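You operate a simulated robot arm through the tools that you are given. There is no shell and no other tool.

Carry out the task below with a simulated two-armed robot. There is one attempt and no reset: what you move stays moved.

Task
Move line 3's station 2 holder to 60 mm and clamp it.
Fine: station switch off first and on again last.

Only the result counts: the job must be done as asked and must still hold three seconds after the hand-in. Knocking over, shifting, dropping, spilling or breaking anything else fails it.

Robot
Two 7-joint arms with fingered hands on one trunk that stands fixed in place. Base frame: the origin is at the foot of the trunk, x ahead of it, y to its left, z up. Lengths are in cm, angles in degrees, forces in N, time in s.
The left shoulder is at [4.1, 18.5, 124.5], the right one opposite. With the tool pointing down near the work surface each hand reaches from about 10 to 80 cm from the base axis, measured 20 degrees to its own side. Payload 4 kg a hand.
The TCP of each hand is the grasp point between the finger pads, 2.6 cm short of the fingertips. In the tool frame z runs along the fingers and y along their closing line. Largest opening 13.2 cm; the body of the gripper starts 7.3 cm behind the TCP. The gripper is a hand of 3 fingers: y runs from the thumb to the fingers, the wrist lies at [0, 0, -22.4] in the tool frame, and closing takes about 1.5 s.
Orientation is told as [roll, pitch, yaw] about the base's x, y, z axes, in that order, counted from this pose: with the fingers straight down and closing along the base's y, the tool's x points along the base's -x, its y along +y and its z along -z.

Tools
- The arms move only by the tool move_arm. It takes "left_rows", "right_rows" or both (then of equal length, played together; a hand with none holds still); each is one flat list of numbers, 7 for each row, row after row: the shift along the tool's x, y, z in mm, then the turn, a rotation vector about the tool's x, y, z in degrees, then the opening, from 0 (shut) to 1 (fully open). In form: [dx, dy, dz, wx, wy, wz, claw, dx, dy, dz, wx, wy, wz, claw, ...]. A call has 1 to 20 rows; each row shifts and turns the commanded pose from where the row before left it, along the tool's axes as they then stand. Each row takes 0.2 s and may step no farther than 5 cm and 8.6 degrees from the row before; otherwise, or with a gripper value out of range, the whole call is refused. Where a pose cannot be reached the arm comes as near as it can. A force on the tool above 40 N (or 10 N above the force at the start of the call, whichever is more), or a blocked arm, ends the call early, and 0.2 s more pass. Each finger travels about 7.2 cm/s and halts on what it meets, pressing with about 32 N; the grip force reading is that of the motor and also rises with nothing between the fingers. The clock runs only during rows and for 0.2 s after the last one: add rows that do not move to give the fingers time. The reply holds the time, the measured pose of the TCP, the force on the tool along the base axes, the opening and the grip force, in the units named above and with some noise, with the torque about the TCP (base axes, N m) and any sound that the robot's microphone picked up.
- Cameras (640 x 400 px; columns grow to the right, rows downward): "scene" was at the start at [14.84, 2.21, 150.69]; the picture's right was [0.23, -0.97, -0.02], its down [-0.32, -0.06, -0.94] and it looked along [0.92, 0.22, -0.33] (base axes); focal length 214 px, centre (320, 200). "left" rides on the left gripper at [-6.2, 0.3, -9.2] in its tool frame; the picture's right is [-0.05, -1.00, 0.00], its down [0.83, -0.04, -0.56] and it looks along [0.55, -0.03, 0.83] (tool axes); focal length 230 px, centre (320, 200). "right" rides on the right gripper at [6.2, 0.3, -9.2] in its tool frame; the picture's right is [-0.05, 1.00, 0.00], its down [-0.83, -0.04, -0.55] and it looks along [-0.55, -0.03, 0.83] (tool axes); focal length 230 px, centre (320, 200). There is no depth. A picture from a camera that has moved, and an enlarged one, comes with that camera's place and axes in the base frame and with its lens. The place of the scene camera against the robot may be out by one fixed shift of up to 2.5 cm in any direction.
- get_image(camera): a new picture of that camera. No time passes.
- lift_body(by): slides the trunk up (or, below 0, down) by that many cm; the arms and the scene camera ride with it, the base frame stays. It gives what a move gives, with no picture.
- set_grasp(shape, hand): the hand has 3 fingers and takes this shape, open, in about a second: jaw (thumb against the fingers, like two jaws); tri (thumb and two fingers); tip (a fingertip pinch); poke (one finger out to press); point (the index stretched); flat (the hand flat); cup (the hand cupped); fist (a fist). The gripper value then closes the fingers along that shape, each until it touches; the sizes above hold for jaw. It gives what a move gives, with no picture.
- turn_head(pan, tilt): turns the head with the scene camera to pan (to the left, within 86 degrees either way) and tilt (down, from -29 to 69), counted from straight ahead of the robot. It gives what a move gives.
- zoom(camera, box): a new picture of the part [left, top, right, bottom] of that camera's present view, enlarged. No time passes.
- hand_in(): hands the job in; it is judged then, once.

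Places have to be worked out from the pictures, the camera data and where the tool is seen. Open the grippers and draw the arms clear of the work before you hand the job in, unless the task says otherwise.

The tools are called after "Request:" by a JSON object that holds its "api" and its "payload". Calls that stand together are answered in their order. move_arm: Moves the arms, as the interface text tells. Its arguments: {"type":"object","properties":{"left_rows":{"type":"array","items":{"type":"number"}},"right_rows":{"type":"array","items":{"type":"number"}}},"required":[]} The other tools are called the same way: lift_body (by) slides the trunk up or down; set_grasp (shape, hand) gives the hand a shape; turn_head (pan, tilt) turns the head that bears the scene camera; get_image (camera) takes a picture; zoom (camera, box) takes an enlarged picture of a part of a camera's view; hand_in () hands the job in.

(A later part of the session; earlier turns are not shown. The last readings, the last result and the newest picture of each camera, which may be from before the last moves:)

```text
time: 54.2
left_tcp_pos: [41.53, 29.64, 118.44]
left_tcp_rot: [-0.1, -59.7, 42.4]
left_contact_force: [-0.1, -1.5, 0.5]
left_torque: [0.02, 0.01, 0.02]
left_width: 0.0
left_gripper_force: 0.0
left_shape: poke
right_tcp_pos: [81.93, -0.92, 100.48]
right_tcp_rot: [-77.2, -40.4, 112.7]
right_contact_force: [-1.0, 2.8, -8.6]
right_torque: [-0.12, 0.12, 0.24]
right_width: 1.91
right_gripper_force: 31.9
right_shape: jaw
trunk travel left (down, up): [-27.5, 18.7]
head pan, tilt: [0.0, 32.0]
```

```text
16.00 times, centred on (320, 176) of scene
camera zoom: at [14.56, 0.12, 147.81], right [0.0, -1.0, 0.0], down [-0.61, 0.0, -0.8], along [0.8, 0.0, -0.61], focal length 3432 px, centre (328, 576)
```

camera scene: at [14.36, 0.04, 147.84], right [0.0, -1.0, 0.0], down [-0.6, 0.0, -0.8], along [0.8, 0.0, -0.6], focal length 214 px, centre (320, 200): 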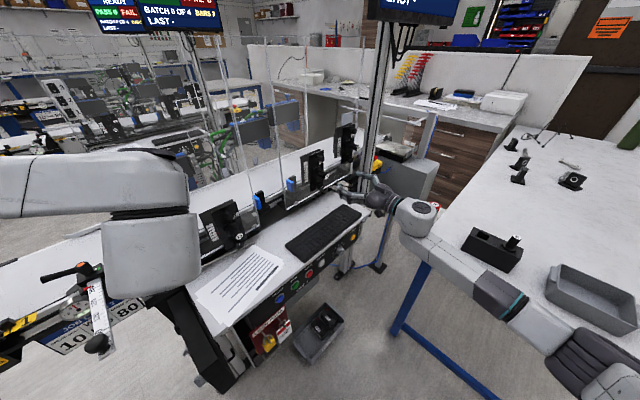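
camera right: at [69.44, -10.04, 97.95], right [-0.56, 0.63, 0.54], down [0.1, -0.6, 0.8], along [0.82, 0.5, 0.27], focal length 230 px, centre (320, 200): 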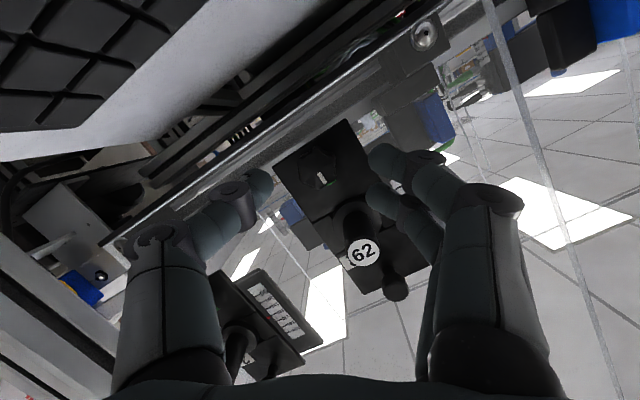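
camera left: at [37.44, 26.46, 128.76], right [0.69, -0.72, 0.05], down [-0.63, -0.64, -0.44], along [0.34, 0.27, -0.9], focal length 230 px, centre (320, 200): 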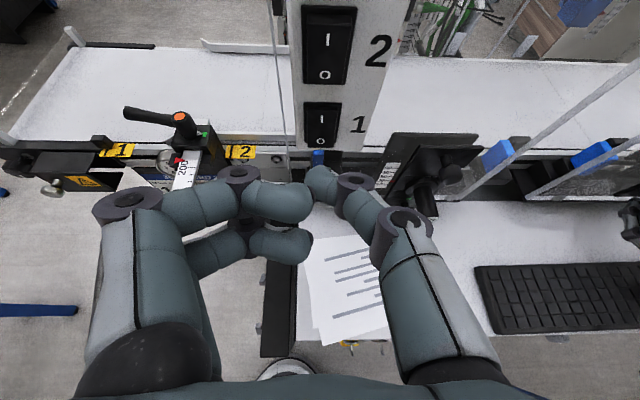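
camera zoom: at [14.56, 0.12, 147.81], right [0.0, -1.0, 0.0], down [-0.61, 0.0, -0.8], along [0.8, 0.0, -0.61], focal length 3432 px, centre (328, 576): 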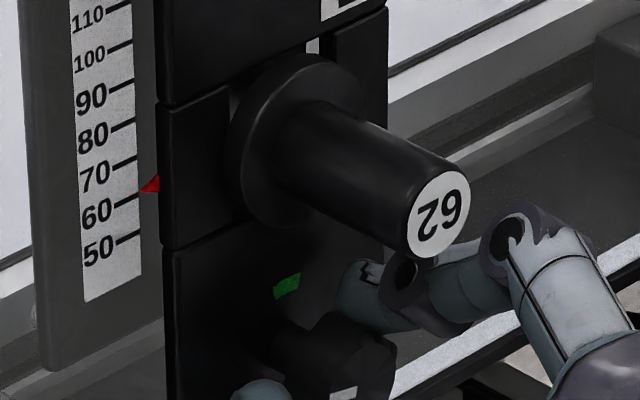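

It slipped up to about 62. Downward motion is smoother, so I'll approach from above: first take up the slack, then small downward steps.

Request:
{"api": "move_arm", "payload": {"right_rows": [0.97, 1.11, 0.26, 0, 0, 0, 0, 0.97, 1.11, 0.26, 0, 0, 0, 0, 0.65, 0.74, 0.17, 0, 0, 0, 0, 0, 0, 0, 0, 0, 0, 0]}}

Request:
{"api": "zoom", "payload": {"camera": "right", "box": [292, 250, 322, 275]}}

Request:
{"api": "zoom", "payload": {"camera": "scene", "box": [316, 172, 323, 181]}}

```text
time: 55.2
left_tcp_pos: [41.44, 29.5, 118.72]
left_tcp_rot: [0.0, -59.6, 42.4]
left_contact_force: [0.3, 0.4, 0.4]
left_torque: [-0.02, 0.0, -0.01]
left_width: 0.0
left_gripper_force: 0.0
left_shape: poke
right_tcp_pos: [81.99, -0.89, 100.44]
right_tcp_rot: [-77.5, -40.4, 112.9]
right_contact_force: [-1.0, 0.4, 1.4]
right_torque: [-0.01, -0.03, 0.19]
right_width: 1.93
right_gripper_force: 32.1
right_shape: jaw
trunk travel left (down, up): [-27.5, 18.7]
head pan, tilt: [0.0, 32.0]
```

```text
16.00 times, centred on (307, 262) of right
camera zoom: at [75.86, -9.89, 97.71], right [-0.46, 0.53, -0.71], down [-0.7, 0.28, 0.66], along [0.55, 0.8, 0.24], focal length 3681 px, centre (528, -800)
```

zoom: 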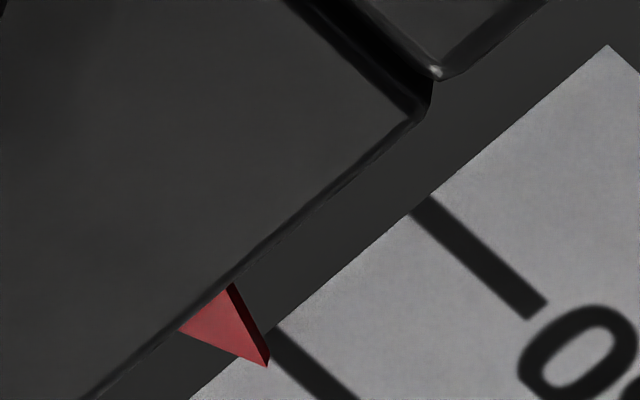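

```text
16.00 times, centred on (320, 176) of scene
camera zoom: at [14.42, 0.09, 147.83], right [0.0, -1.0, 0.0], down [-0.6, 0.0, -0.8], along [0.8, 0.0, -0.6], focal length 3432 px, centre (328, 576)
```

zoom: 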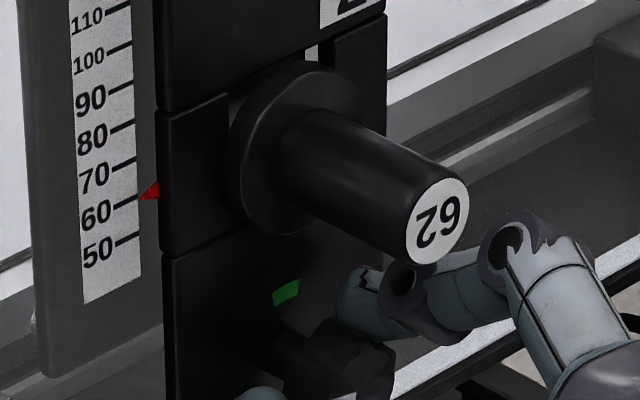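

Now about 60.6. One more step of 0.6 mm down.

Request:
{"api": "move_arm", "payload": {"right_rows": [0.4, 0.46, 0.1, 0, 0, 0, 0, 0, 0, 0, 0, 0, 0, 0]}}

Request:
{"api": "zoom", "payload": {"camera": "right", "box": [292, 250, 322, 275]}}

Request:
{"api": "zoom", "payload": {"camera": "scene", "box": [316, 172, 323, 181]}}

```text
time: 55.8
left_tcp_pos: [41.51, 29.51, 118.65]
left_tcp_rot: [0.0, -59.7, 42.4]
left_contact_force: [-0.2, 0.3, 0.1]
left_torque: [-0.01, 0.0, -0.02]
left_width: 0.0
left_gripper_force: 0.1
left_shape: poke
right_tcp_pos: [81.97, -0.86, 100.16]
right_tcp_rot: [-77.4, -40.4, 112.7]
right_contact_force: [1.1, 0.7, 0.2]
right_torque: [-0.01, 0.0, 0.17]
right_width: 1.96
right_gripper_force: 31.8
right_shape: jaw
trunk travel left (down, up): [-27.5, 18.7]
head pan, tilt: [0.0, 32.0]
```

```text
16.00 times, centred on (307, 262) of right
camera zoom: at [75.85, -9.89, 97.55], right [-0.46, 0.53, -0.71], down [-0.7, 0.28, 0.66], along [0.55, 0.8, 0.24], focal length 3681 px, centre (528, -800)
```

zoom: 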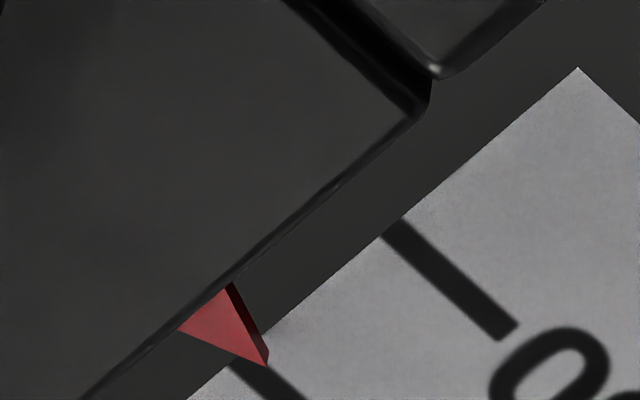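

```text
16.00 times, centred on (320, 176) of scene
camera zoom: at [14.46, 0.1, 147.82], right [0.0, -1.0, 0.0], down [-0.6, 0.0, -0.8], along [0.8, 0.0, -0.6], focal length 3432 px, centre (328, 576)
```

zoom: 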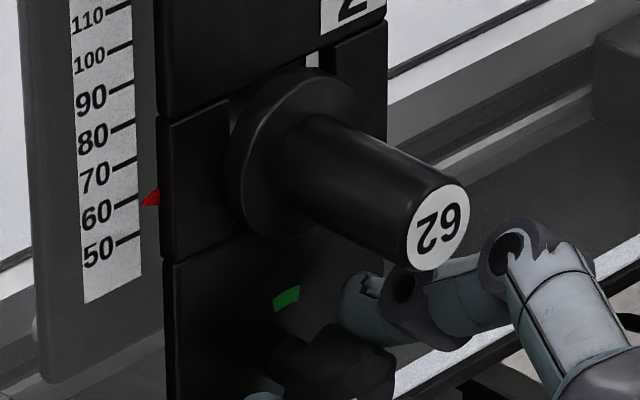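

The carriage moves a bit more than commanded, perhaps still settling. I'll wait a second without moving and re-read.

Request:
{"api": "move_arm", "payload": {"right_rows": [0, 0, 0, 0, 0, 0, 0, 0, 0, 0, 0, 0, 0, 0, 0, 0, 0, 0, 0, 0, 0, 0, 0, 0, 0, 0, 0, 0, 0, 0, 0, 0, 0, 0, 0]}}

Request:
{"api": "zoom", "payload": {"camera": "right", "box": [292, 250, 322, 275]}}

Request:
{"api": "zoom", "payload": {"camera": "scene", "box": [316, 172, 323, 181]}}

```text
time: 57.0
left_tcp_pos: [41.58, 29.57, 118.56]
left_tcp_rot: [-0.1, -59.7, 42.4]
left_contact_force: [-0.1, -0.5, -0.4]
left_torque: [0.0, -0.01, -0.01]
left_width: 0.0
left_gripper_force: 0.1
left_shape: poke
right_tcp_pos: [81.94, -1.01, 100.03]
right_tcp_rot: [-77.2, -40.4, 112.9]
right_contact_force: [3.4, -0.4, 0.5]
right_torque: [0.01, -0.02, 0.1]
right_width: 1.94
right_gripper_force: 32.0
right_shape: jaw
trunk travel left (down, up): [-27.5, 18.7]
head pan, tilt: [0.0, 32.0]
```

```text
16.00 times, centred on (307, 262) of right
camera zoom: at [75.85, -9.89, 97.52], right [-0.46, 0.53, -0.71], down [-0.69, 0.28, 0.66], along [0.55, 0.8, 0.24], focal length 3681 px, centre (528, -800)
```

zoom: 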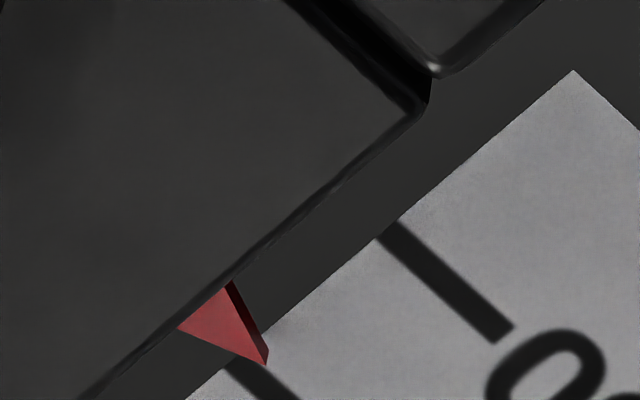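

```text
16.00 times, centred on (320, 176) of scene
camera zoom: at [14.48, 0.09, 147.82], right [0.0, -1.0, 0.0], down [-0.6, 0.0, -0.8], along [0.8, 0.0, -0.6], focal length 3432 px, centre (328, 576)
```

zoom: 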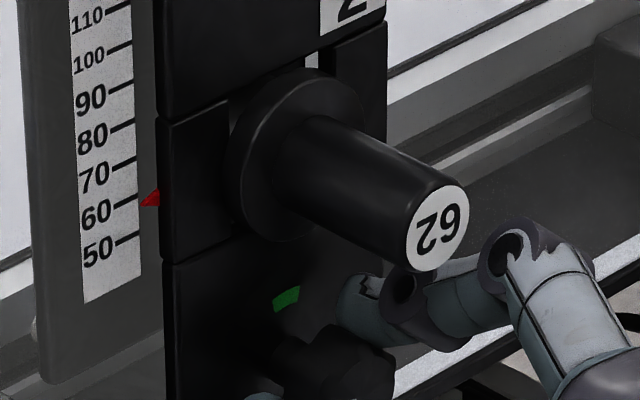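

It is settling slowly near 58.6. Downward needs almost no force while upward needs ~8 N, so I'll pull up a bit with settling time and then ease down to 60.

Request:
{"api": "move_arm", "payload": {"right_rows": [-0.97, -1.11, -0.26, 0, 0, 0, 0, -0.97, -1.11, -0.26, 0, 0, 0, 0, -0.78, -0.89, -0.21, 0, 0, 0, 0, 0, 0, 0, 0, 0, 0, 0, 0, 0, 0, 0, 0, 0, 0, 0, 0, 0, 0, 0, 0, 0, 0, 0, 0, 0, 0, 0, 0]}}

Request:
{"api": "zoom", "payload": {"camera": "right", "box": [292, 250, 322, 275]}}

Request:
{"api": "zoom", "payload": {"camera": "scene", "box": [316, 172, 323, 181]}}

```text
time: 58.6
left_tcp_pos: [41.6, 29.47, 118.58]
left_tcp_rot: [0.0, -59.6, 42.4]
left_contact_force: [0.1, -0.3, -0.1]
left_torque: [-0.04, 0.0, 0.02]
left_width: 0.01
left_gripper_force: 0.0
left_shape: poke
right_tcp_pos: [82.04, -0.98, 100.42]
right_tcp_rot: [-77.3, -40.4, 112.8]
right_contact_force: [-1.2, 1.5, -9.7]
right_torque: [-0.12, 0.14, 0.16]
right_width: 1.95
right_gripper_force: 32.2
right_shape: jaw
trunk travel left (down, up): [-27.5, 18.7]
head pan, tilt: [0.0, 32.0]
```

```text
16.00 times, centred on (307, 262) of right
camera zoom: at [75.86, -9.9, 97.82], right [-0.46, 0.53, -0.71], down [-0.69, 0.28, 0.66], along [0.55, 0.8, 0.24], focal length 3681 px, centre (528, -800)
```

zoom: 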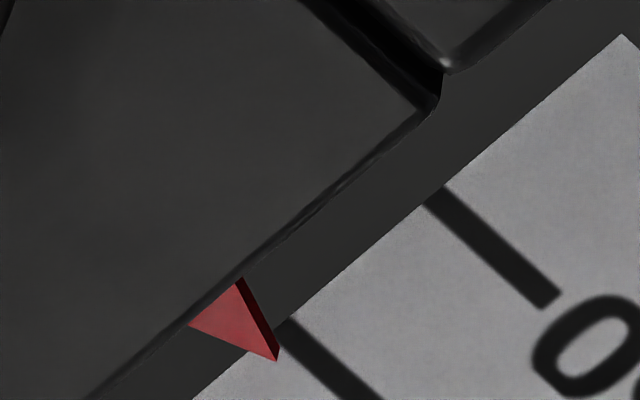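

```text
16.00 times, centred on (320, 176) of scene
camera zoom: at [14.58, 0.11, 147.81], right [0.0, -1.0, 0.0], down [-0.61, 0.0, -0.8], along [0.8, 0.0, -0.61], focal length 3432 px, centre (328, 576)
```

zoom: 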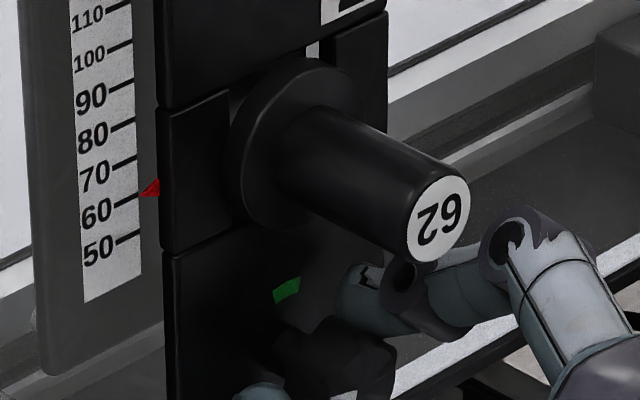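

True reading about 61.0 now. With ~1.3 mm of slack per reversal, I'll command 2.2 mm down and let it settle.

Request:
{"api": "move_arm", "payload": {"right_rows": [0.71, 0.82, 0.19, 0, 0, 0, 0, 0.71, 0.82, 0.19, 0, 0, 0, 0, 0, 0, 0, 0, 0, 0, 0, 0, 0, 0, 0, 0, 0, 0, 0, 0, 0, 0, 0, 0, 0, 0, 0, 0, 0, 0, 0, 0, 0, 0, 0, 0, 0, 0, 0]}}

Request:
{"api": "zoom", "payload": {"camera": "right", "box": [292, 250, 322, 275]}}

Request:
{"api": "zoom", "payload": {"camera": "scene", "box": [316, 172, 323, 181]}}

```text
time: 60.2
left_tcp_pos: [41.55, 29.58, 118.71]
left_tcp_rot: [0.1, -59.5, 42.5]
left_contact_force: [0.3, -0.2, 0.0]
left_torque: [0.0, -0.01, 0.0]
left_width: 0.0
left_gripper_force: 0.1
left_shape: poke
right_tcp_pos: [81.88, -0.78, 100.37]
right_tcp_rot: [-77.5, -40.4, 112.8]
right_contact_force: [2.7, 1.2, 0.9]
right_torque: [-0.01, -0.03, 0.09]
right_width: 1.95
right_gripper_force: 32.2
right_shape: jaw
trunk travel left (down, up): [-27.5, 18.7]
head pan, tilt: [0.0, 32.0]
```

```text
16.00 times, centred on (307, 262) of right
camera zoom: at [75.84, -9.89, 97.76], right [-0.46, 0.53, -0.71], down [-0.7, 0.28, 0.66], along [0.55, 0.8, 0.24], focal length 3681 px, centre (528, -800)
```

zoom: 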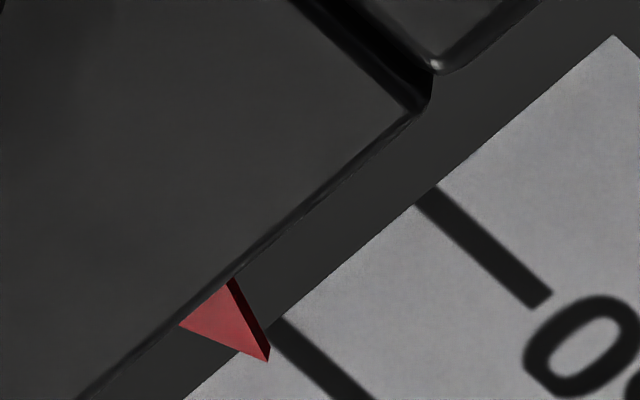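

```text
16.00 times, centred on (320, 176) of scene
camera zoom: at [14.5, 0.11, 147.82], right [0.0, -1.0, 0.0], down [-0.61, 0.0, -0.8], along [0.8, 0.0, -0.61], focal length 3432 px, centre (328, 576)
```

zoom: 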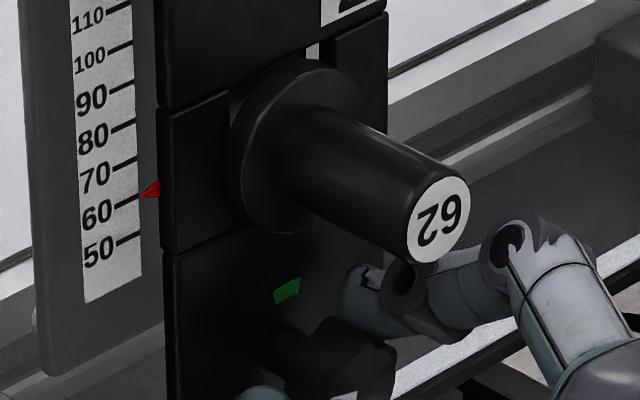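

Only slack was taken up; still 61.0. Next 0.9 mm down should track one-to-one.

Request:
{"api": "move_arm", "payload": {"right_rows": [0.58, 0.67, 0.16, 0, 0, 0, 0, 0, 0, 0, 0, 0, 0, 0, 0, 0, 0, 0, 0, 0, 0, 0, 0, 0, 0, 0, 0, 0, 0, 0, 0, 0, 0, 0, 0]}}

Request:
{"api": "zoom", "payload": {"camera": "right", "box": [292, 250, 322, 275]}}

Request:
{"api": "zoom", "payload": {"camera": "scene", "box": [316, 172, 323, 181]}}

```text
time: 61.4
left_tcp_pos: [41.49, 29.5, 118.77]
left_tcp_rot: [0.0, -59.7, 42.4]
left_contact_force: [0.4, 0.1, 0.4]
left_torque: [-0.03, 0.0, 0.02]
left_width: 0.0
left_gripper_force: 0.1
left_shape: poke
right_tcp_pos: [81.96, -0.99, 100.23]
right_tcp_rot: [-77.4, -40.4, 112.8]
right_contact_force: [3.2, -0.4, 2.0]
right_torque: [0.0, -0.02, 0.1]
right_width: 1.92
right_gripper_force: 31.9
right_shape: jaw
trunk travel left (down, up): [-27.5, 18.7]
head pan, tilt: [0.0, 32.0]
```

```text
16.00 times, centred on (307, 262) of right
camera zoom: at [75.84, -9.89, 97.6], right [-0.46, 0.53, -0.71], down [-0.69, 0.28, 0.66], along [0.55, 0.8, 0.24], focal length 3681 px, centre (528, -800)
```

zoom: 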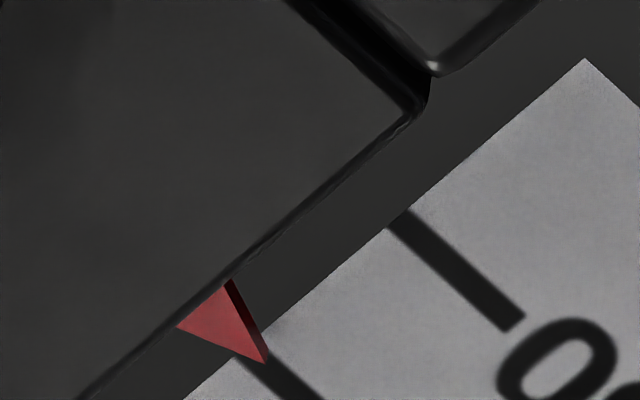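

```text
16.00 times, centred on (320, 176) of scene
camera zoom: at [14.48, 0.08, 147.82], right [0.0, -1.0, 0.0], down [-0.6, 0.0, -0.8], along [0.8, 0.0, -0.6], focal length 3432 px, centre (328, 576)
```

zoom: 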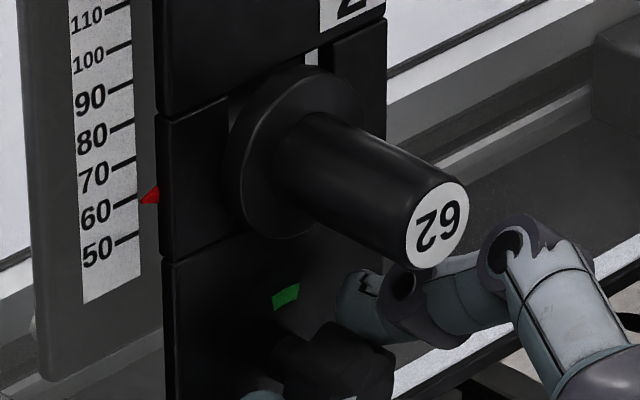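

Reading is about 59.4. I'll start turning the knob back clockwise (24° first) and check whether the reading holds and nothing touches.

Request:
{"api": "move_arm", "payload": {"right_rows": [0, -0.3, 0, -1.55, 0, 5.8, 0, 0, -0.3, 0, -1.55, 0, 5.8, 0, 0, -0.3, 0, -1.55, 0, 5.8, 0, 0, -0.3, 0, -1.55, 0, 5.8, 0]}}

Request:
{"api": "zoom", "payload": {"camera": "scene", "box": [316, 172, 323, 181]}}

Request:
{"api": "zoom", "payload": {"camera": "right", "box": [300, 220, 370, 300]}}

```text
time: 62.4
left_tcp_pos: [41.55, 29.54, 118.58]
left_tcp_rot: [0.2, -59.7, 42.3]
left_contact_force: [-0.4, -0.3, -0.2]
left_torque: [0.01, 0.0, -0.02]
left_width: 0.01
left_gripper_force: 0.2
left_shape: poke
right_tcp_pos: [82.06, -1.09, 100.21]
right_tcp_rot: [-60.3, -62.2, 99.4]
right_contact_force: [2.5, -1.7, -1.7]
right_torque: [-0.04, -0.04, 0.1]
right_width: 1.97
right_gripper_force: 32.2
right_shape: jaw
trunk travel left (down, up): [-27.5, 18.7]
head pan, tilt: [0.0, 32.0]
```

```text
16.00 times, centred on (320, 176) of scene
camera zoom: at [14.51, 0.05, 147.81], right [0.0, -1.0, 0.0], down [-0.61, 0.0, -0.8], along [0.8, 0.0, -0.61], focal length 3432 px, centre (328, 576)
```

zoom: 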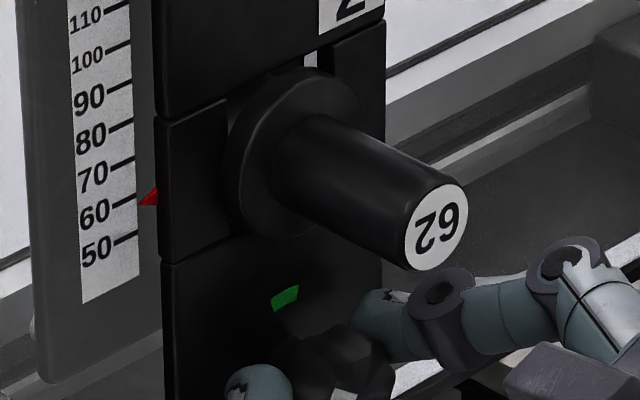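

```text
5.00 times, centred on (335, 260) of right
camera zoom: at [75.09, -9.06, 96.87], right [-0.62, 0.7, -0.36], down [-0.47, 0.03, 0.88], along [0.63, 0.71, 0.31], focal length 1150 px, centre (245, -100)
```

zoom: 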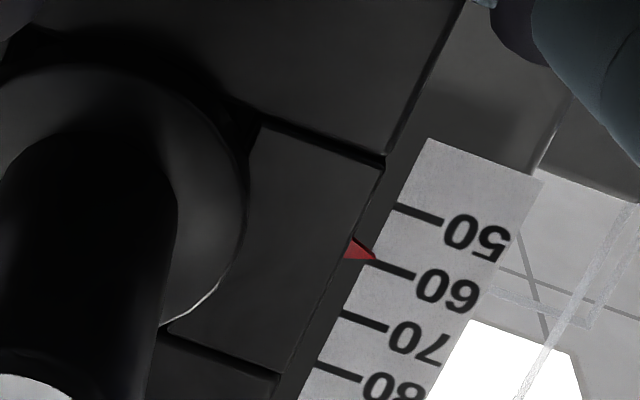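

The carriage sagged to about 59.1 while turning. I'll pull up about 2 mm (mostly slack) to bring it to 60 before it clamps.

Request:
{"api": "move_arm", "payload": {"right_rows": [-0.97, -0.45, -0.26, 0, 0, 0, 0, -0.97, -0.45, -0.26, 0, 0, 0, 0, 0, 0, 0, 0, 0, 0, 0, 0, 0, 0, 0, 0, 0, 0, 0, 0, 0, 0, 0, 0, 0]}}

Request:
{"api": "zoom", "payload": {"camera": "scene", "box": [316, 172, 323, 181]}}

Request:
{"api": "zoom", "payload": {"camera": "right", "box": [320, 240, 350, 265]}}

```text
time: 63.6
left_tcp_pos: [41.56, 29.44, 118.59]
left_tcp_rot: [0.2, -59.6, 42.4]
left_contact_force: [0.2, 0.6, -0.3]
left_torque: [0.0, 0.02, 0.01]
left_width: 0.01
left_gripper_force: 0.0
left_shape: poke
right_tcp_pos: [81.93, -0.94, 100.2]
right_tcp_rot: [-60.2, -62.1, 99.4]
right_contact_force: [-3.9, -1.7, -12.3]
right_torque: [-0.15, 0.14, 0.2]
right_width: 1.96
right_gripper_force: 32.1
right_shape: jaw
trunk travel left (down, up): [-27.5, 18.7]
head pan, tilt: [0.0, 32.0]
```

```text
16.00 times, centred on (320, 176) of scene
camera zoom: at [14.58, 0.05, 147.8], right [0.0, -1.0, 0.0], down [-0.61, 0.0, -0.8], along [0.8, 0.0, -0.61], focal length 3432 px, centre (328, 576)
```

zoom: 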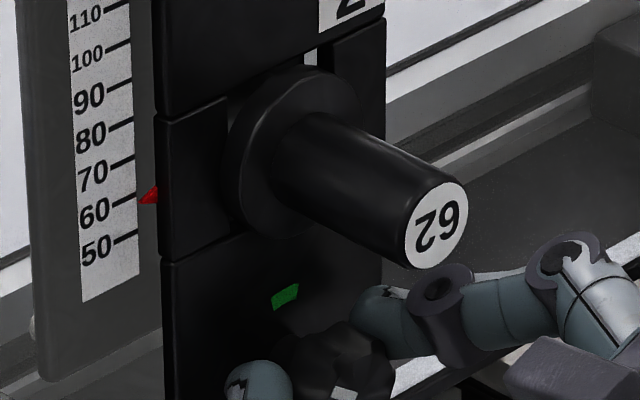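

```text
16.00 times, centred on (335, 252) of right
camera zoom: at [75.13, -9.07, 96.97], right [-0.62, 0.7, -0.36], down [-0.47, 0.04, 0.88], along [0.63, 0.71, 0.31], focal length 3681 px, centre (80, -640)
```

zoom: 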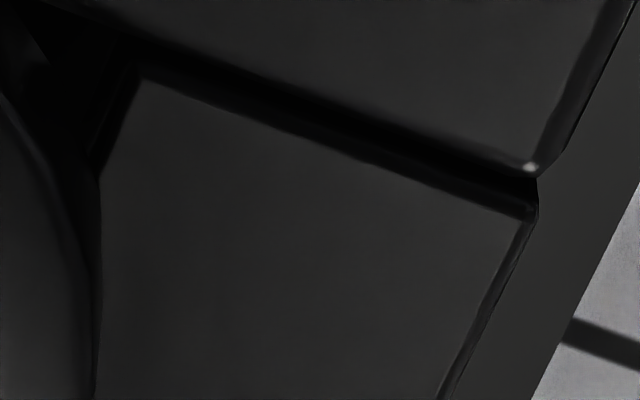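

I'll zoom right on the pointer for a precise reading.

Request:
{"api": "zoom", "payload": {"camera": "right", "box": [330, 258, 362, 284]}}

```text
15.38 times, centred on (346, 271) of right
camera zoom: at [75.13, -9.07, 96.97], right [-0.62, 0.7, -0.36], down [-0.47, 0.04, 0.88], along [0.63, 0.71, 0.31], focal length 3540 px, centre (-80, -892)
```

zoom: 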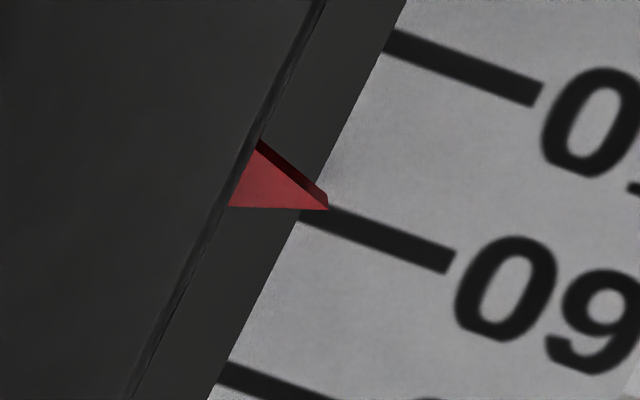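

It reads roughly 59.1. I'll add 0.9 mm of upward pull.

Request:
{"api": "move_arm", "payload": {"right_rows": [-0.8, -0.37, -0.21, 0, 0, 0, 0, 0, 0, 0, 0, 0, 0, 0, 0, 0, 0, 0, 0, 0, 0, 0, 0, 0, 0, 0, 0, 0]}}

Request:
{"api": "zoom", "payload": {"camera": "right", "box": [330, 258, 362, 284]}}

Request:
{"api": "zoom", "payload": {"camera": "scene", "box": [316, 172, 323, 181]}}

```text
time: 64.6
left_tcp_pos: [41.61, 29.49, 118.6]
left_tcp_rot: [0.1, -59.6, 42.4]
left_contact_force: [-0.1, -0.2, -0.5]
left_torque: [0.01, -0.03, 0.0]
left_width: 0.02
left_gripper_force: 0.1
left_shape: poke
right_tcp_pos: [82.19, -1.02, 100.4]
right_tcp_rot: [-60.2, -62.2, 99.4]
right_contact_force: [-5.8, -2.6, -15.0]
right_torque: [-0.17, 0.23, 0.21]
right_width: 1.92
right_gripper_force: 31.5
right_shape: jaw
trunk travel left (down, up): [-27.5, 18.7]
head pan, tilt: [0.0, 32.0]
```

```text
15.38 times, centred on (346, 271) of right
camera zoom: at [75.14, -9.06, 97.1], right [-0.62, 0.7, -0.36], down [-0.47, 0.03, 0.88], along [0.63, 0.71, 0.31], focal length 3540 px, centre (-80, -892)
```

zoom: 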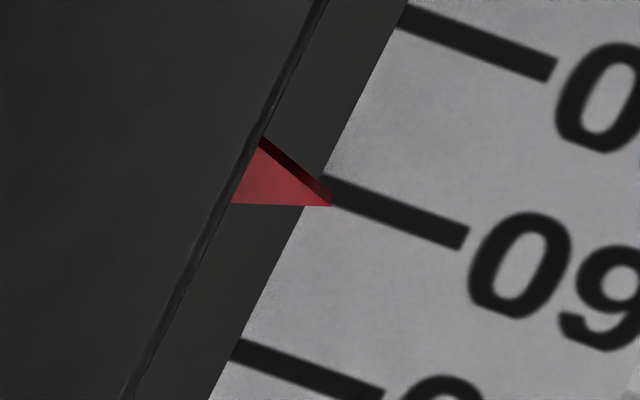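

```text
16.00 times, centred on (320, 176) of scene
camera zoom: at [14.59, 0.04, 147.8], right [0.0, -1.0, 0.0], down [-0.61, 0.0, -0.8], along [0.8, 0.0, -0.61], focal length 3432 px, centre (328, 576)
```

zoom: 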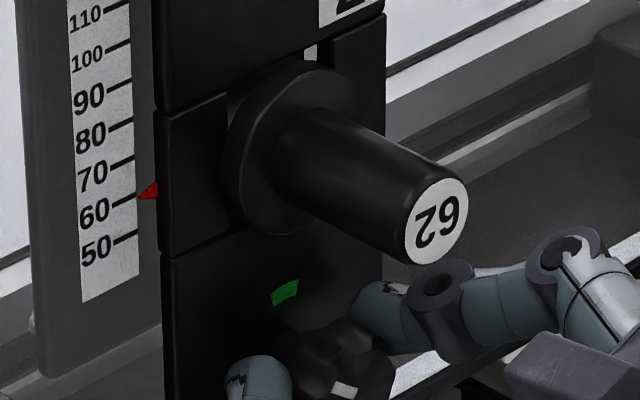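

Now about 60.2. I'll ease the pull slightly (within slack), then turn the remaining 54° clockwise to clamp.

Request:
{"api": "move_arm", "payload": {"right_rows": [0.7, 0.33, 0.19, 0, 0, 0, 0, 0, -0.3, 0, -1.55, 0, 5.8, 0, 0, -0.3, 0, -1.55, 0, 5.8, 0, 0, -0.3, 0, -1.55, 0, 5.8, 0]}}

Request:
{"api": "zoom", "payload": {"camera": "scene", "box": [316, 172, 323, 181]}}

Request:
{"api": "zoom", "payload": {"camera": "right", "box": [330, 230, 390, 290]}}

```text
time: 65.6
left_tcp_pos: [41.67, 29.55, 118.82]
left_tcp_rot: [0.1, -59.7, 42.4]
left_contact_force: [-0.6, -0.3, 1.1]
left_torque: [0.03, 0.01, 0.01]
left_width: 0.0
left_gripper_force: 0.1
left_shape: poke
right_tcp_pos: [82.15, -1.17, 100.51]
right_tcp_rot: [-22.0, -74.2, 63.7]
right_contact_force: [-4.0, -3.4, -10.6]
right_torque: [-0.15, 0.11, 0.16]
right_width: 1.97
right_gripper_force: 32.3
right_shape: jaw
trunk travel left (down, up): [-27.5, 18.7]
head pan, tilt: [0.0, 32.0]
```

```text
16.00 times, centred on (320, 176) of scene
camera zoom: at [14.58, 0.02, 147.81], right [0.0, -1.0, 0.0], down [-0.61, 0.0, -0.8], along [0.8, 0.0, -0.61], focal length 3432 px, centre (328, 576)
```

zoom: 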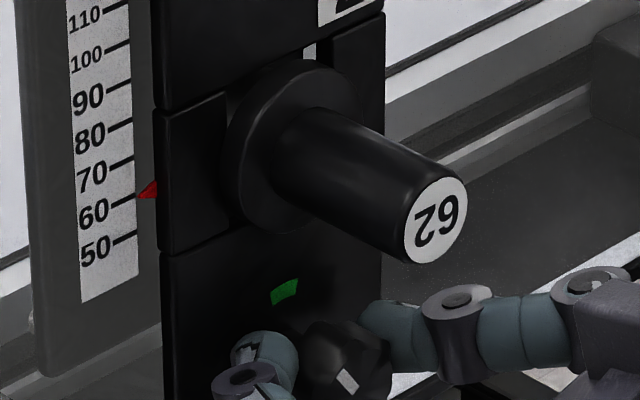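

```text
6.67 times, centred on (360, 260) of right
camera zoom: at [74.48, -8.33, 96.95], right [-0.66, 0.75, -0.05], down [-0.28, -0.18, 0.94], along [0.7, 0.64, 0.33], focal length 1534 px, centre (53, -200)
```

zoom: 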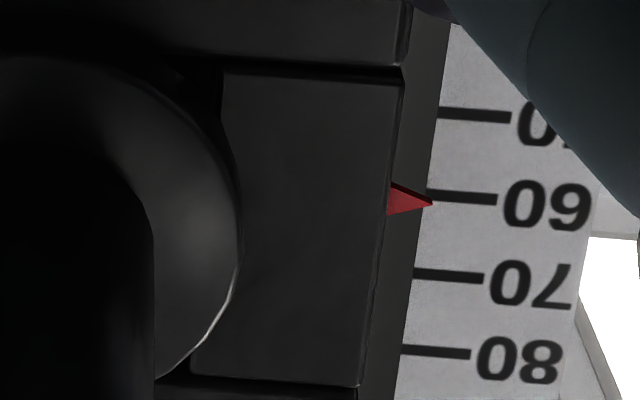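

About 60.5 and holding. I'll finish the remaining 36° clockwise.

Request:
{"api": "move_arm", "payload": {"right_rows": [0, -0.3, 0, -1.55, 0, 5.8, 0, 0, -0.3, 0, -1.55, 0, 5.8, 0, 0, -0.3, 0, -1.55, 0, 5.8, 0, 0, -0.3, 0, -1.55, 0, 5.8, 0, 0, -0.3, 0, -1.55, 0, 5.8, 0, 0, -0.3, 0, -1.55, 0, 5.8, 0]}}

Request:
{"api": "zoom", "payload": {"camera": "scene", "box": [316, 172, 323, 181]}}

Request:
{"api": "zoom", "payload": {"camera": "right", "box": [220, 100, 440, 300]}}

```text
time: 67.0
left_tcp_pos: [41.6, 29.47, 118.73]
left_tcp_rot: [0.1, -59.6, 42.4]
left_contact_force: [0.3, -0.6, -0.7]
left_torque: [-0.01, -0.01, 0.02]
left_width: 0.0
left_gripper_force: 0.1
left_shape: poke
right_tcp_pos: [82.36, -1.25, 100.49]
right_tcp_rot: [66.6, -56.8, -20.3]
right_contact_force: [-0.5, -5.8, -8.8]
right_torque: [-0.21, 0.0, -0.02]
right_width: 1.97
right_gripper_force: 32.5
right_shape: jaw
trunk travel left (down, up): [-27.5, 18.7]
head pan, tilt: [0.0, 32.0]
```

```text
16.00 times, centred on (320, 176) of scene
camera zoom: at [14.59, 0.0, 147.81], right [0.0, -1.0, 0.0], down [-0.61, 0.0, -0.8], along [0.8, 0.0, -0.61], focal length 3432 px, centre (328, 576)
```

zoom: 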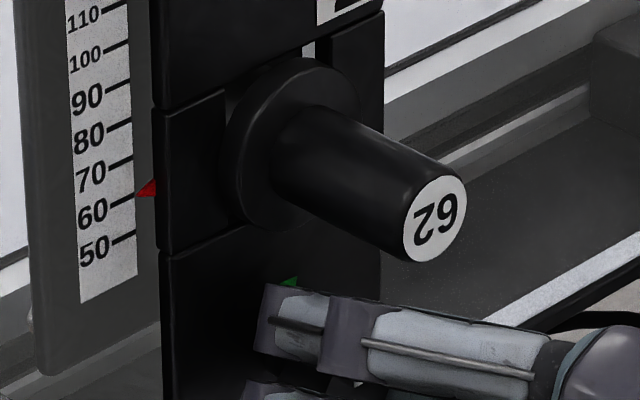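

```text
2.00 times, centred on (330, 200) of right
camera zoom: at [73.17, -6.9, 97.58], right [-0.56, 0.63, 0.55], down [0.1, -0.6, 0.79], along [0.82, 0.5, 0.27], focal length 460 px, centre (300, 200)
```

zoom: 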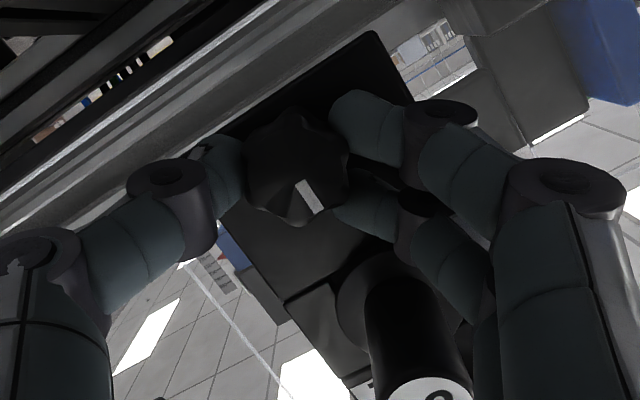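

The knob is back at its start angle. I'll open the jaws and back straight out along the knob axis.

Request:
{"api": "move_arm", "payload": {"right_rows": [0, 0, 0, 0, 0, 0, 0.15, 0, 0, 0, 0, 0, 0, 0.3, 0, 0, 0, 0, 0, 0, 0.4, 2.6, 0, -9.7, 0, 0, 0, 0.4, 6.5, 0, -24, 0, 0, 0, 0.4, 10, 0, -38, 0, 0, 0, 0.4, 0, 0, 0, 0, 0, 0, 0.4]}}

Request:
{"api": "get_image", "payload": {"camera": "right"}}

Request:
{"api": "zoom", "payload": {"camera": "scene", "box": [312, 155, 345, 195]}}

```text
time: 68.6
left_tcp_pos: [41.5, 29.74, 118.67]
left_tcp_rot: [0.1, -59.6, 42.4]
left_contact_force: [-0.6, 0.0, 0.9]
left_torque: [0.01, 0.03, 0.01]
left_width: 0.01
left_gripper_force: 0.0
left_shape: poke
right_tcp_pos: [76.79, -6.27, 100.32]
right_tcp_rot: [66.4, -56.8, -20.0]
right_contact_force: [-0.3, -0.3, -0.6]
right_torque: [0.0, 0.0, -0.01]
right_width: 5.22
right_gripper_force: 0.0
right_shape: jaw
trunk travel left (down, up): [-27.5, 18.7]
head pan, tilt: [0.0, 32.0]
```

```text
taken
camera right: at [67.68, -11.91, 97.53], right [-0.56, 0.63, 0.54], down [0.1, -0.6, 0.8], along [0.82, 0.5, 0.27], focal length 230 px, centre (320, 200)
```

right: 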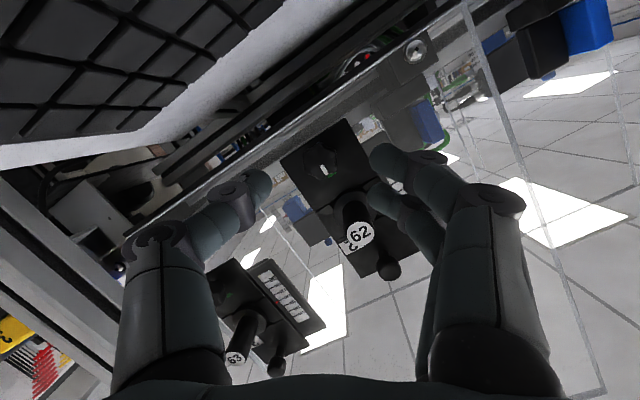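

```text
10.00 times, centred on (328, 175) of scene
camera zoom: at [14.51, 0.21, 147.81], right [0.0, -1.0, 0.0], down [-0.61, 0.0, -0.8], along [0.8, 0.0, -0.61], focal length 2145 px, centre (235, 450)
```

zoom: 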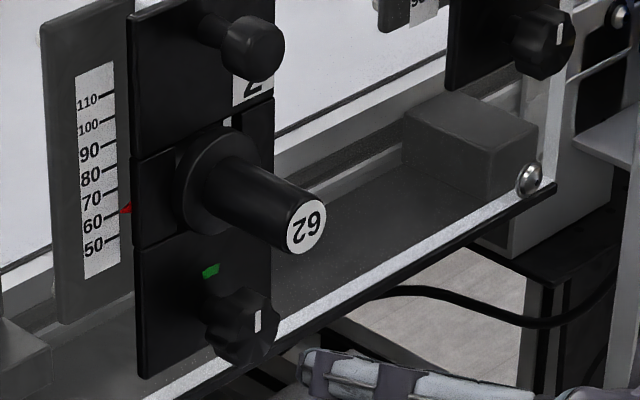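

The mark points at the green again. I'll raise the right camera to the pointer's height for a parallax-free reading.

Request:
{"api": "move_arm", "payload": {"right_rows": [-20.2, 14.2, -19.2, 0, 0, 0, 0.4, -20.2, 14.2, -19.2, 0, 0, 0, 0.4, -20.2, 14.2, -19.2, 0, 0, 0, 0.4, 0, 0, 0, 0, 0, 0, 0.4, 0, 0, 0, 0, 0, 0, 0.4]}}

Request:
{"api": "get_image", "payload": {"camera": "right"}}

```text
time: 69.8
left_tcp_pos: [41.56, 29.47, 118.59]
left_tcp_rot: [-0.1, -59.7, 42.6]
left_contact_force: [-0.1, 0.5, 0.0]
left_torque: [-0.01, 0.01, 0.01]
left_width: 0.02
left_gripper_force: 0.0
left_shape: poke
right_tcp_pos: [73.51, -8.82, 109.02]
right_tcp_rot: [66.5, -56.9, -20.0]
right_contact_force: [-0.3, -0.5, -0.1]
right_torque: [-0.03, 0.03, 0.01]
right_width: 5.23
right_gripper_force: 0.1
right_shape: jaw
trunk travel left (down, up): [-27.5, 18.7]
head pan, tilt: [0.0, 32.0]
```

```text
taken
camera right: at [64.4, -14.43, 106.11], right [-0.56, 0.63, 0.54], down [0.1, -0.6, 0.8], along [0.82, 0.5, 0.27], focal length 230 px, centre (320, 200)
```

right: 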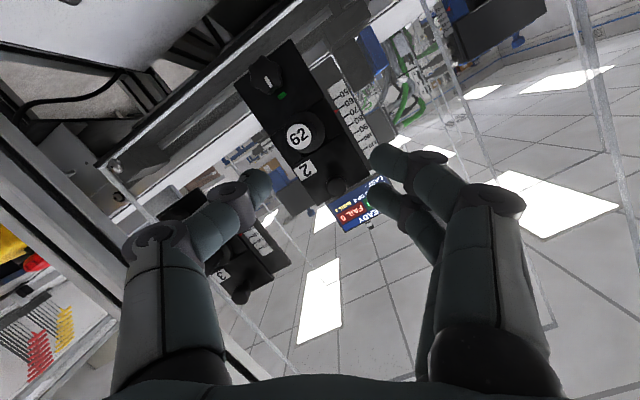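

The camera is now level with the pointer; I'll zoom on it for the reading.

Request:
{"api": "zoom", "payload": {"camera": "right", "box": [325, 80, 365, 115]}}

Request:
{"api": "zoom", "payload": {"camera": "right", "box": [235, 50, 385, 200]}}

```text
11.43 times, centred on (345, 98) of right
camera zoom: at [64.4, -14.43, 106.11], right [-0.56, 0.63, 0.54], down [0.1, -0.6, 0.8], along [0.82, 0.5, 0.27], focal length 2629 px, centre (34, 1371)
```

zoom: 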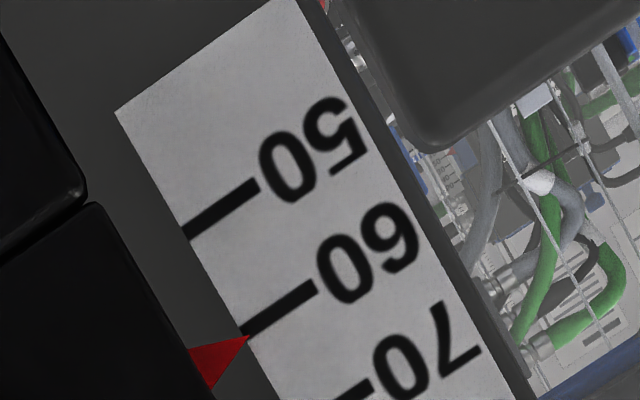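

```text
2.67 times, centred on (310, 125) of right
camera zoom: at [64.4, -14.43, 106.11], right [-0.56, 0.63, 0.54], down [0.1, -0.6, 0.8], along [0.82, 0.5, 0.27], focal length 614 px, centre (347, 400)
```

zoom: 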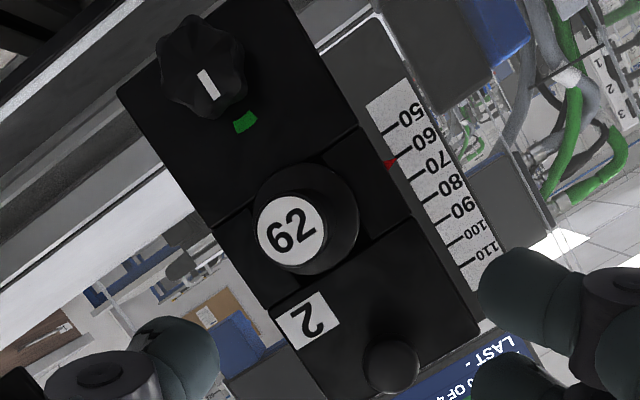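

Parallax-free reading is about 60.8. I'll check the knob's mark against the green patch more closely, since it may not have returned fully.

Request:
{"api": "zoom", "payload": {"camera": "right", "box": [235, 50, 305, 110]}}

Request:
{"api": "zoom", "payload": {"camera": "right", "box": [160, 170, 290, 310]}}

Request:
{"api": "zoom", "payload": {"camera": "scene", "box": [320, 170, 345, 195]}}

Request:
{"api": "zoom", "payload": {"camera": "scene", "box": [345, 145, 370, 170]}}

```text
6.67 times, centred on (270, 80) of right
camera zoom: at [64.4, -14.43, 106.11], right [-0.56, 0.63, 0.54], down [0.1, -0.6, 0.8], along [0.82, 0.5, 0.27], focal length 1534 px, centre (653, 1000)
```

zoom: 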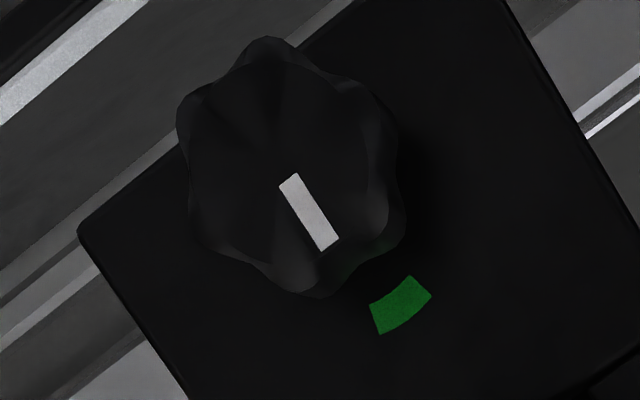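

```text
2.86 times, centred on (225, 240) of right
camera zoom: at [64.4, -14.43, 106.11], right [-0.56, 0.63, 0.54], down [0.1, -0.6, 0.8], along [0.82, 0.5, 0.27], focal length 657 px, centre (591, 86)
```

zoom: 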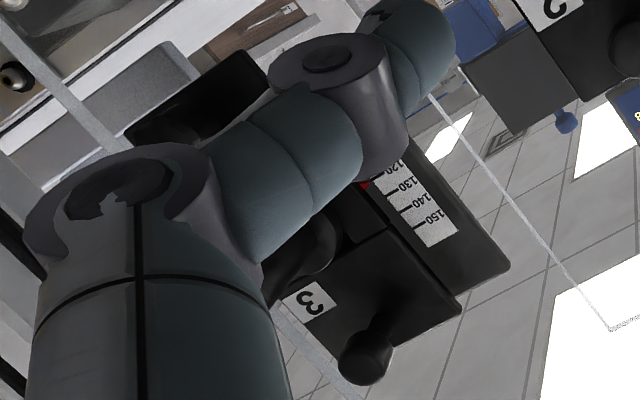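

```text
16.00 times, centred on (332, 182) of scene
camera zoom: at [14.45, 0.09, 147.82], right [0.0, -1.0, 0.0], down [-0.6, 0.0, -0.8], along [0.8, 0.0, -0.6], focal length 3432 px, centre (120, 480)
```

zoom: 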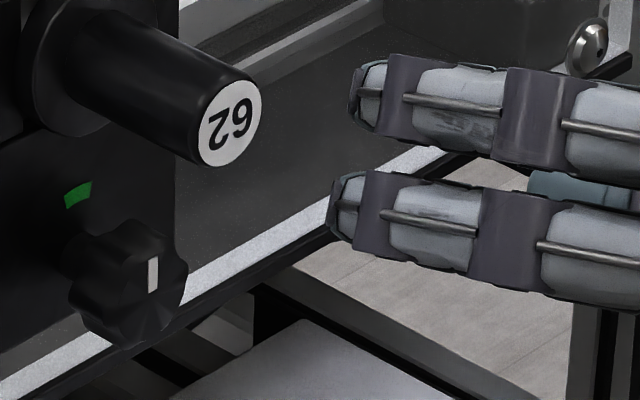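

```text
16.00 times, centred on (358, 158) of scene
camera zoom: at [14.45, 0.09, 147.82], right [0.0, -1.0, 0.0], down [-0.6, 0.0, -0.8], along [0.8, 0.0, -0.6], focal length 3432 px, centre (-280, 880)
```

zoom: 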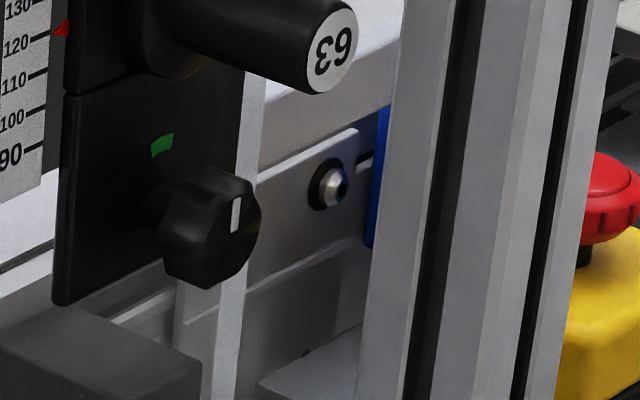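

The mark is aligned as on the untouched station 3, so it is clamped, at about 60.9. I'd like it closer to 60, so I'll go back along the same path and re-grip the knob for a fine correction.

Request:
{"api": "move_arm", "payload": {"right_rows": [20.2, -14.2, 19.2, 0, 0, 0, 0.4, 20.2, -14.2, 19.2, 0, 0, 0, 0.4, 20.2, -14.2, 19.2, 0, 0, 0, 0.4, -5, 0, 19, 0, 0, 0, 0.4, -5, 0, 19, 0, 0, 0, 0.4, -4, 0, 14.5, 0, 0, 0, 0.4, 0, 0, 0, 0, 0, 0, 0.4]}}

Request:
{"api": "zoom", "payload": {"camera": "right", "box": [220, 100, 440, 300]}}

Request:
{"api": "zoom", "payload": {"camera": "scene", "box": [290, 140, 390, 230]}}

```text
time: 71.4
left_tcp_pos: [41.52, 29.65, 118.63]
left_tcp_rot: [0.0, -59.7, 42.6]
left_contact_force: [0.3, 0.3, 0.3]
left_torque: [-0.01, 0.0, 0.0]
left_width: 0.0
left_gripper_force: 0.1
left_shape: poke
right_tcp_pos: [80.62, -2.67, 100.49]
right_tcp_rot: [66.5, -57.0, -20.0]
right_contact_force: [-0.7, -0.6, -0.3]
right_torque: [0.02, 0.03, 0.0]
right_width: 5.21
right_gripper_force: 0.0
right_shape: jaw
trunk travel left (down, up): [-27.5, 18.7]
head pan, tilt: [0.0, 32.0]
```

```text
2.00 times, centred on (330, 200) of right
camera zoom: at [71.51, -8.26, 97.64], right [-0.56, 0.63, 0.54], down [0.1, -0.6, 0.8], along [0.82, 0.5, 0.27], focal length 460 px, centre (300, 200)
```

zoom: 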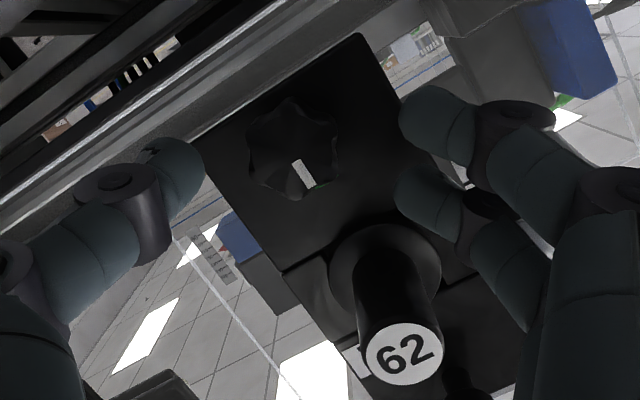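

```text
4.44 times, centred on (340, 185) of scene
camera zoom: at [14.42, 0.05, 147.83], right [0.0, -1.0, 0.0], down [-0.6, 0.0, -0.8], along [0.8, 0.0, -0.6], focal length 953 px, centre (231, 267)
```

zoom: 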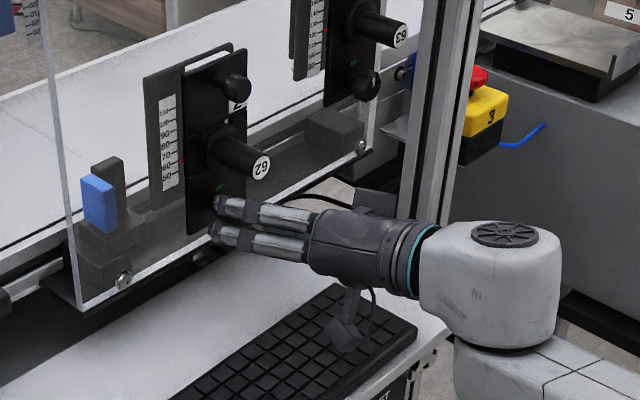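

Well aligned. I'll advance the last 2.2 cm and close on the knob.

Request:
{"api": "move_arm", "payload": {"right_rows": [-2.3, 0, 8.5, 0, 0, 0, 0.4, -2, 0, 7.5, 0, 0, 0, 0.4, -1.4, 0, 5.3, 0, 0, 0, 0.4, 0, 0, 0, 0, 0, 0, 0.2, 0, 0, 0, 0, 0, 0, 0.1, 0, 0, 0, 0, 0, 0, 0, 0, 0, 0, 0, 0, 0, 0, 0, 0, 0, 0, 0, 0, 0]}}

Request:
{"api": "zoom", "payload": {"camera": "right", "box": [220, 100, 440, 300]}}

```text
time: 73.2
left_tcp_pos: [41.52, 29.53, 118.68]
left_tcp_rot: [0.0, -59.5, 42.5]
left_contact_force: [-0.2, -0.7, 0.6]
left_torque: [0.02, 0.01, 0.02]
left_width: 0.01
left_gripper_force: 0.0
left_shape: poke
right_tcp_pos: [82.33, -1.08, 100.45]
right_tcp_rot: [66.5, -56.9, -20.0]
right_contact_force: [2.5, 1.3, -0.4]
right_torque: [0.03, -0.02, -0.04]
right_width: 2.1
right_gripper_force: 32.3
right_shape: jaw
trunk travel left (down, up): [-27.5, 18.7]
head pan, tilt: [0.0, 32.0]
```

```text
2.00 times, centred on (330, 200) of right
camera zoom: at [73.19, -6.73, 97.57], right [-0.56, 0.63, 0.54], down [0.1, -0.6, 0.8], along [0.82, 0.5, 0.27], focal length 460 px, centre (300, 200)
```

zoom: 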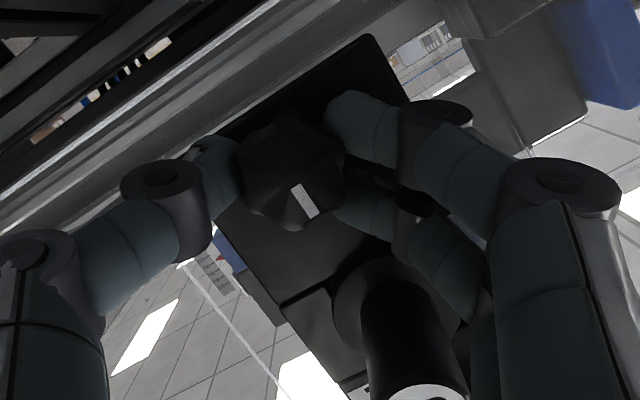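

Clean grip. Turning counter-clockwise 72° about the knob axis.

Request:
{"api": "move_arm", "payload": {"right_rows": [0, 0.3, 0, 1.55, 0, -5.8, 0, 0, 0.3, 0, 1.55, 0, -5.8, 0, 0, 0.3, 0, 1.55, 0, -5.8, 0, 0, 0.3, 0, 1.55, 0, -5.8, 0, 0, 0.3, 0, 1.55, 0, -5.8, 0, 0, 0.3, 0, 1.55, 0, -5.8, 0, 0, 0.3, 0, 1.55, 0, -5.8, 0, 0, 0.3, 0, 1.55, 0, -5.8, 0, 0, 0.3, 0, 1.55, 0, -5.8, 0, 0, 0.3, 0, 1.55, 0, -5.8, 0, 0, 0.3, 0, 1.55, 0, -5.8, 0, 0, 0.3, 0, 1.55, 0, -5.8, 0]}}

Request:
{"api": "zoom", "payload": {"camera": "right", "box": [300, 240, 330, 275]}}

Request:
{"api": "zoom", "payload": {"camera": "scene", "box": [316, 172, 323, 181]}}

```text
time: 75.8
left_tcp_pos: [41.47, 29.59, 118.64]
left_tcp_rot: [0.0, -59.8, 42.5]
left_contact_force: [-0.5, 0.7, -0.2]
left_torque: [0.01, 0.01, 0.01]
left_width: 0.0
left_gripper_force: 0.1
left_shape: poke
right_tcp_pos: [82.0, -0.76, 100.43]
right_tcp_rot: [-74.5, -45.8, 110.9]
right_contact_force: [-9.9, 1.0, -9.5]
right_torque: [0.04, 0.18, 0.32]
right_width: 2.04
right_gripper_force: 32.1
right_shape: jaw
trunk travel left (down, up): [-27.5, 18.7]
head pan, tilt: [0.0, 32.0]
```

```text
11.43 times, centred on (315, 258) of right
camera zoom: at [75.8, -9.53, 97.6], right [-0.51, 0.58, -0.63], down [-0.65, 0.23, 0.73], along [0.57, 0.78, 0.26], focal length 2629 px, centre (377, -457)
```

zoom: 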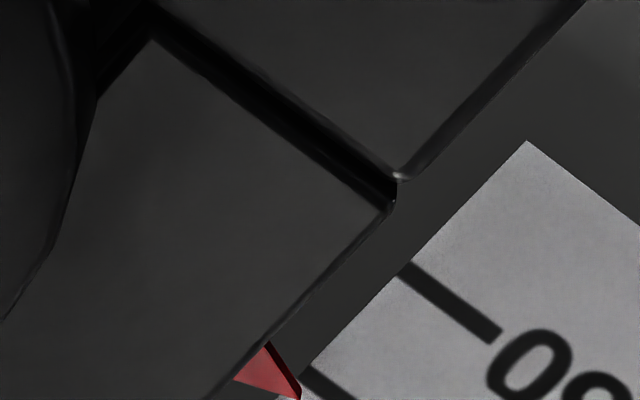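

```text
16.00 times, centred on (320, 176) of scene
camera zoom: at [14.42, 0.1, 147.82], right [0.0, -1.0, 0.0], down [-0.6, 0.0, -0.8], along [0.8, 0.0, -0.6], focal length 3432 px, centre (328, 576)
```

zoom: 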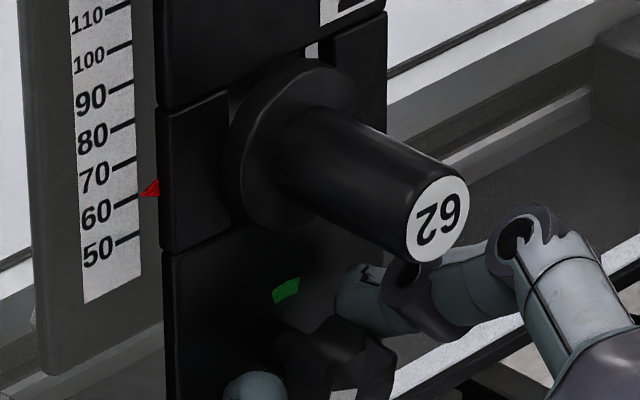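

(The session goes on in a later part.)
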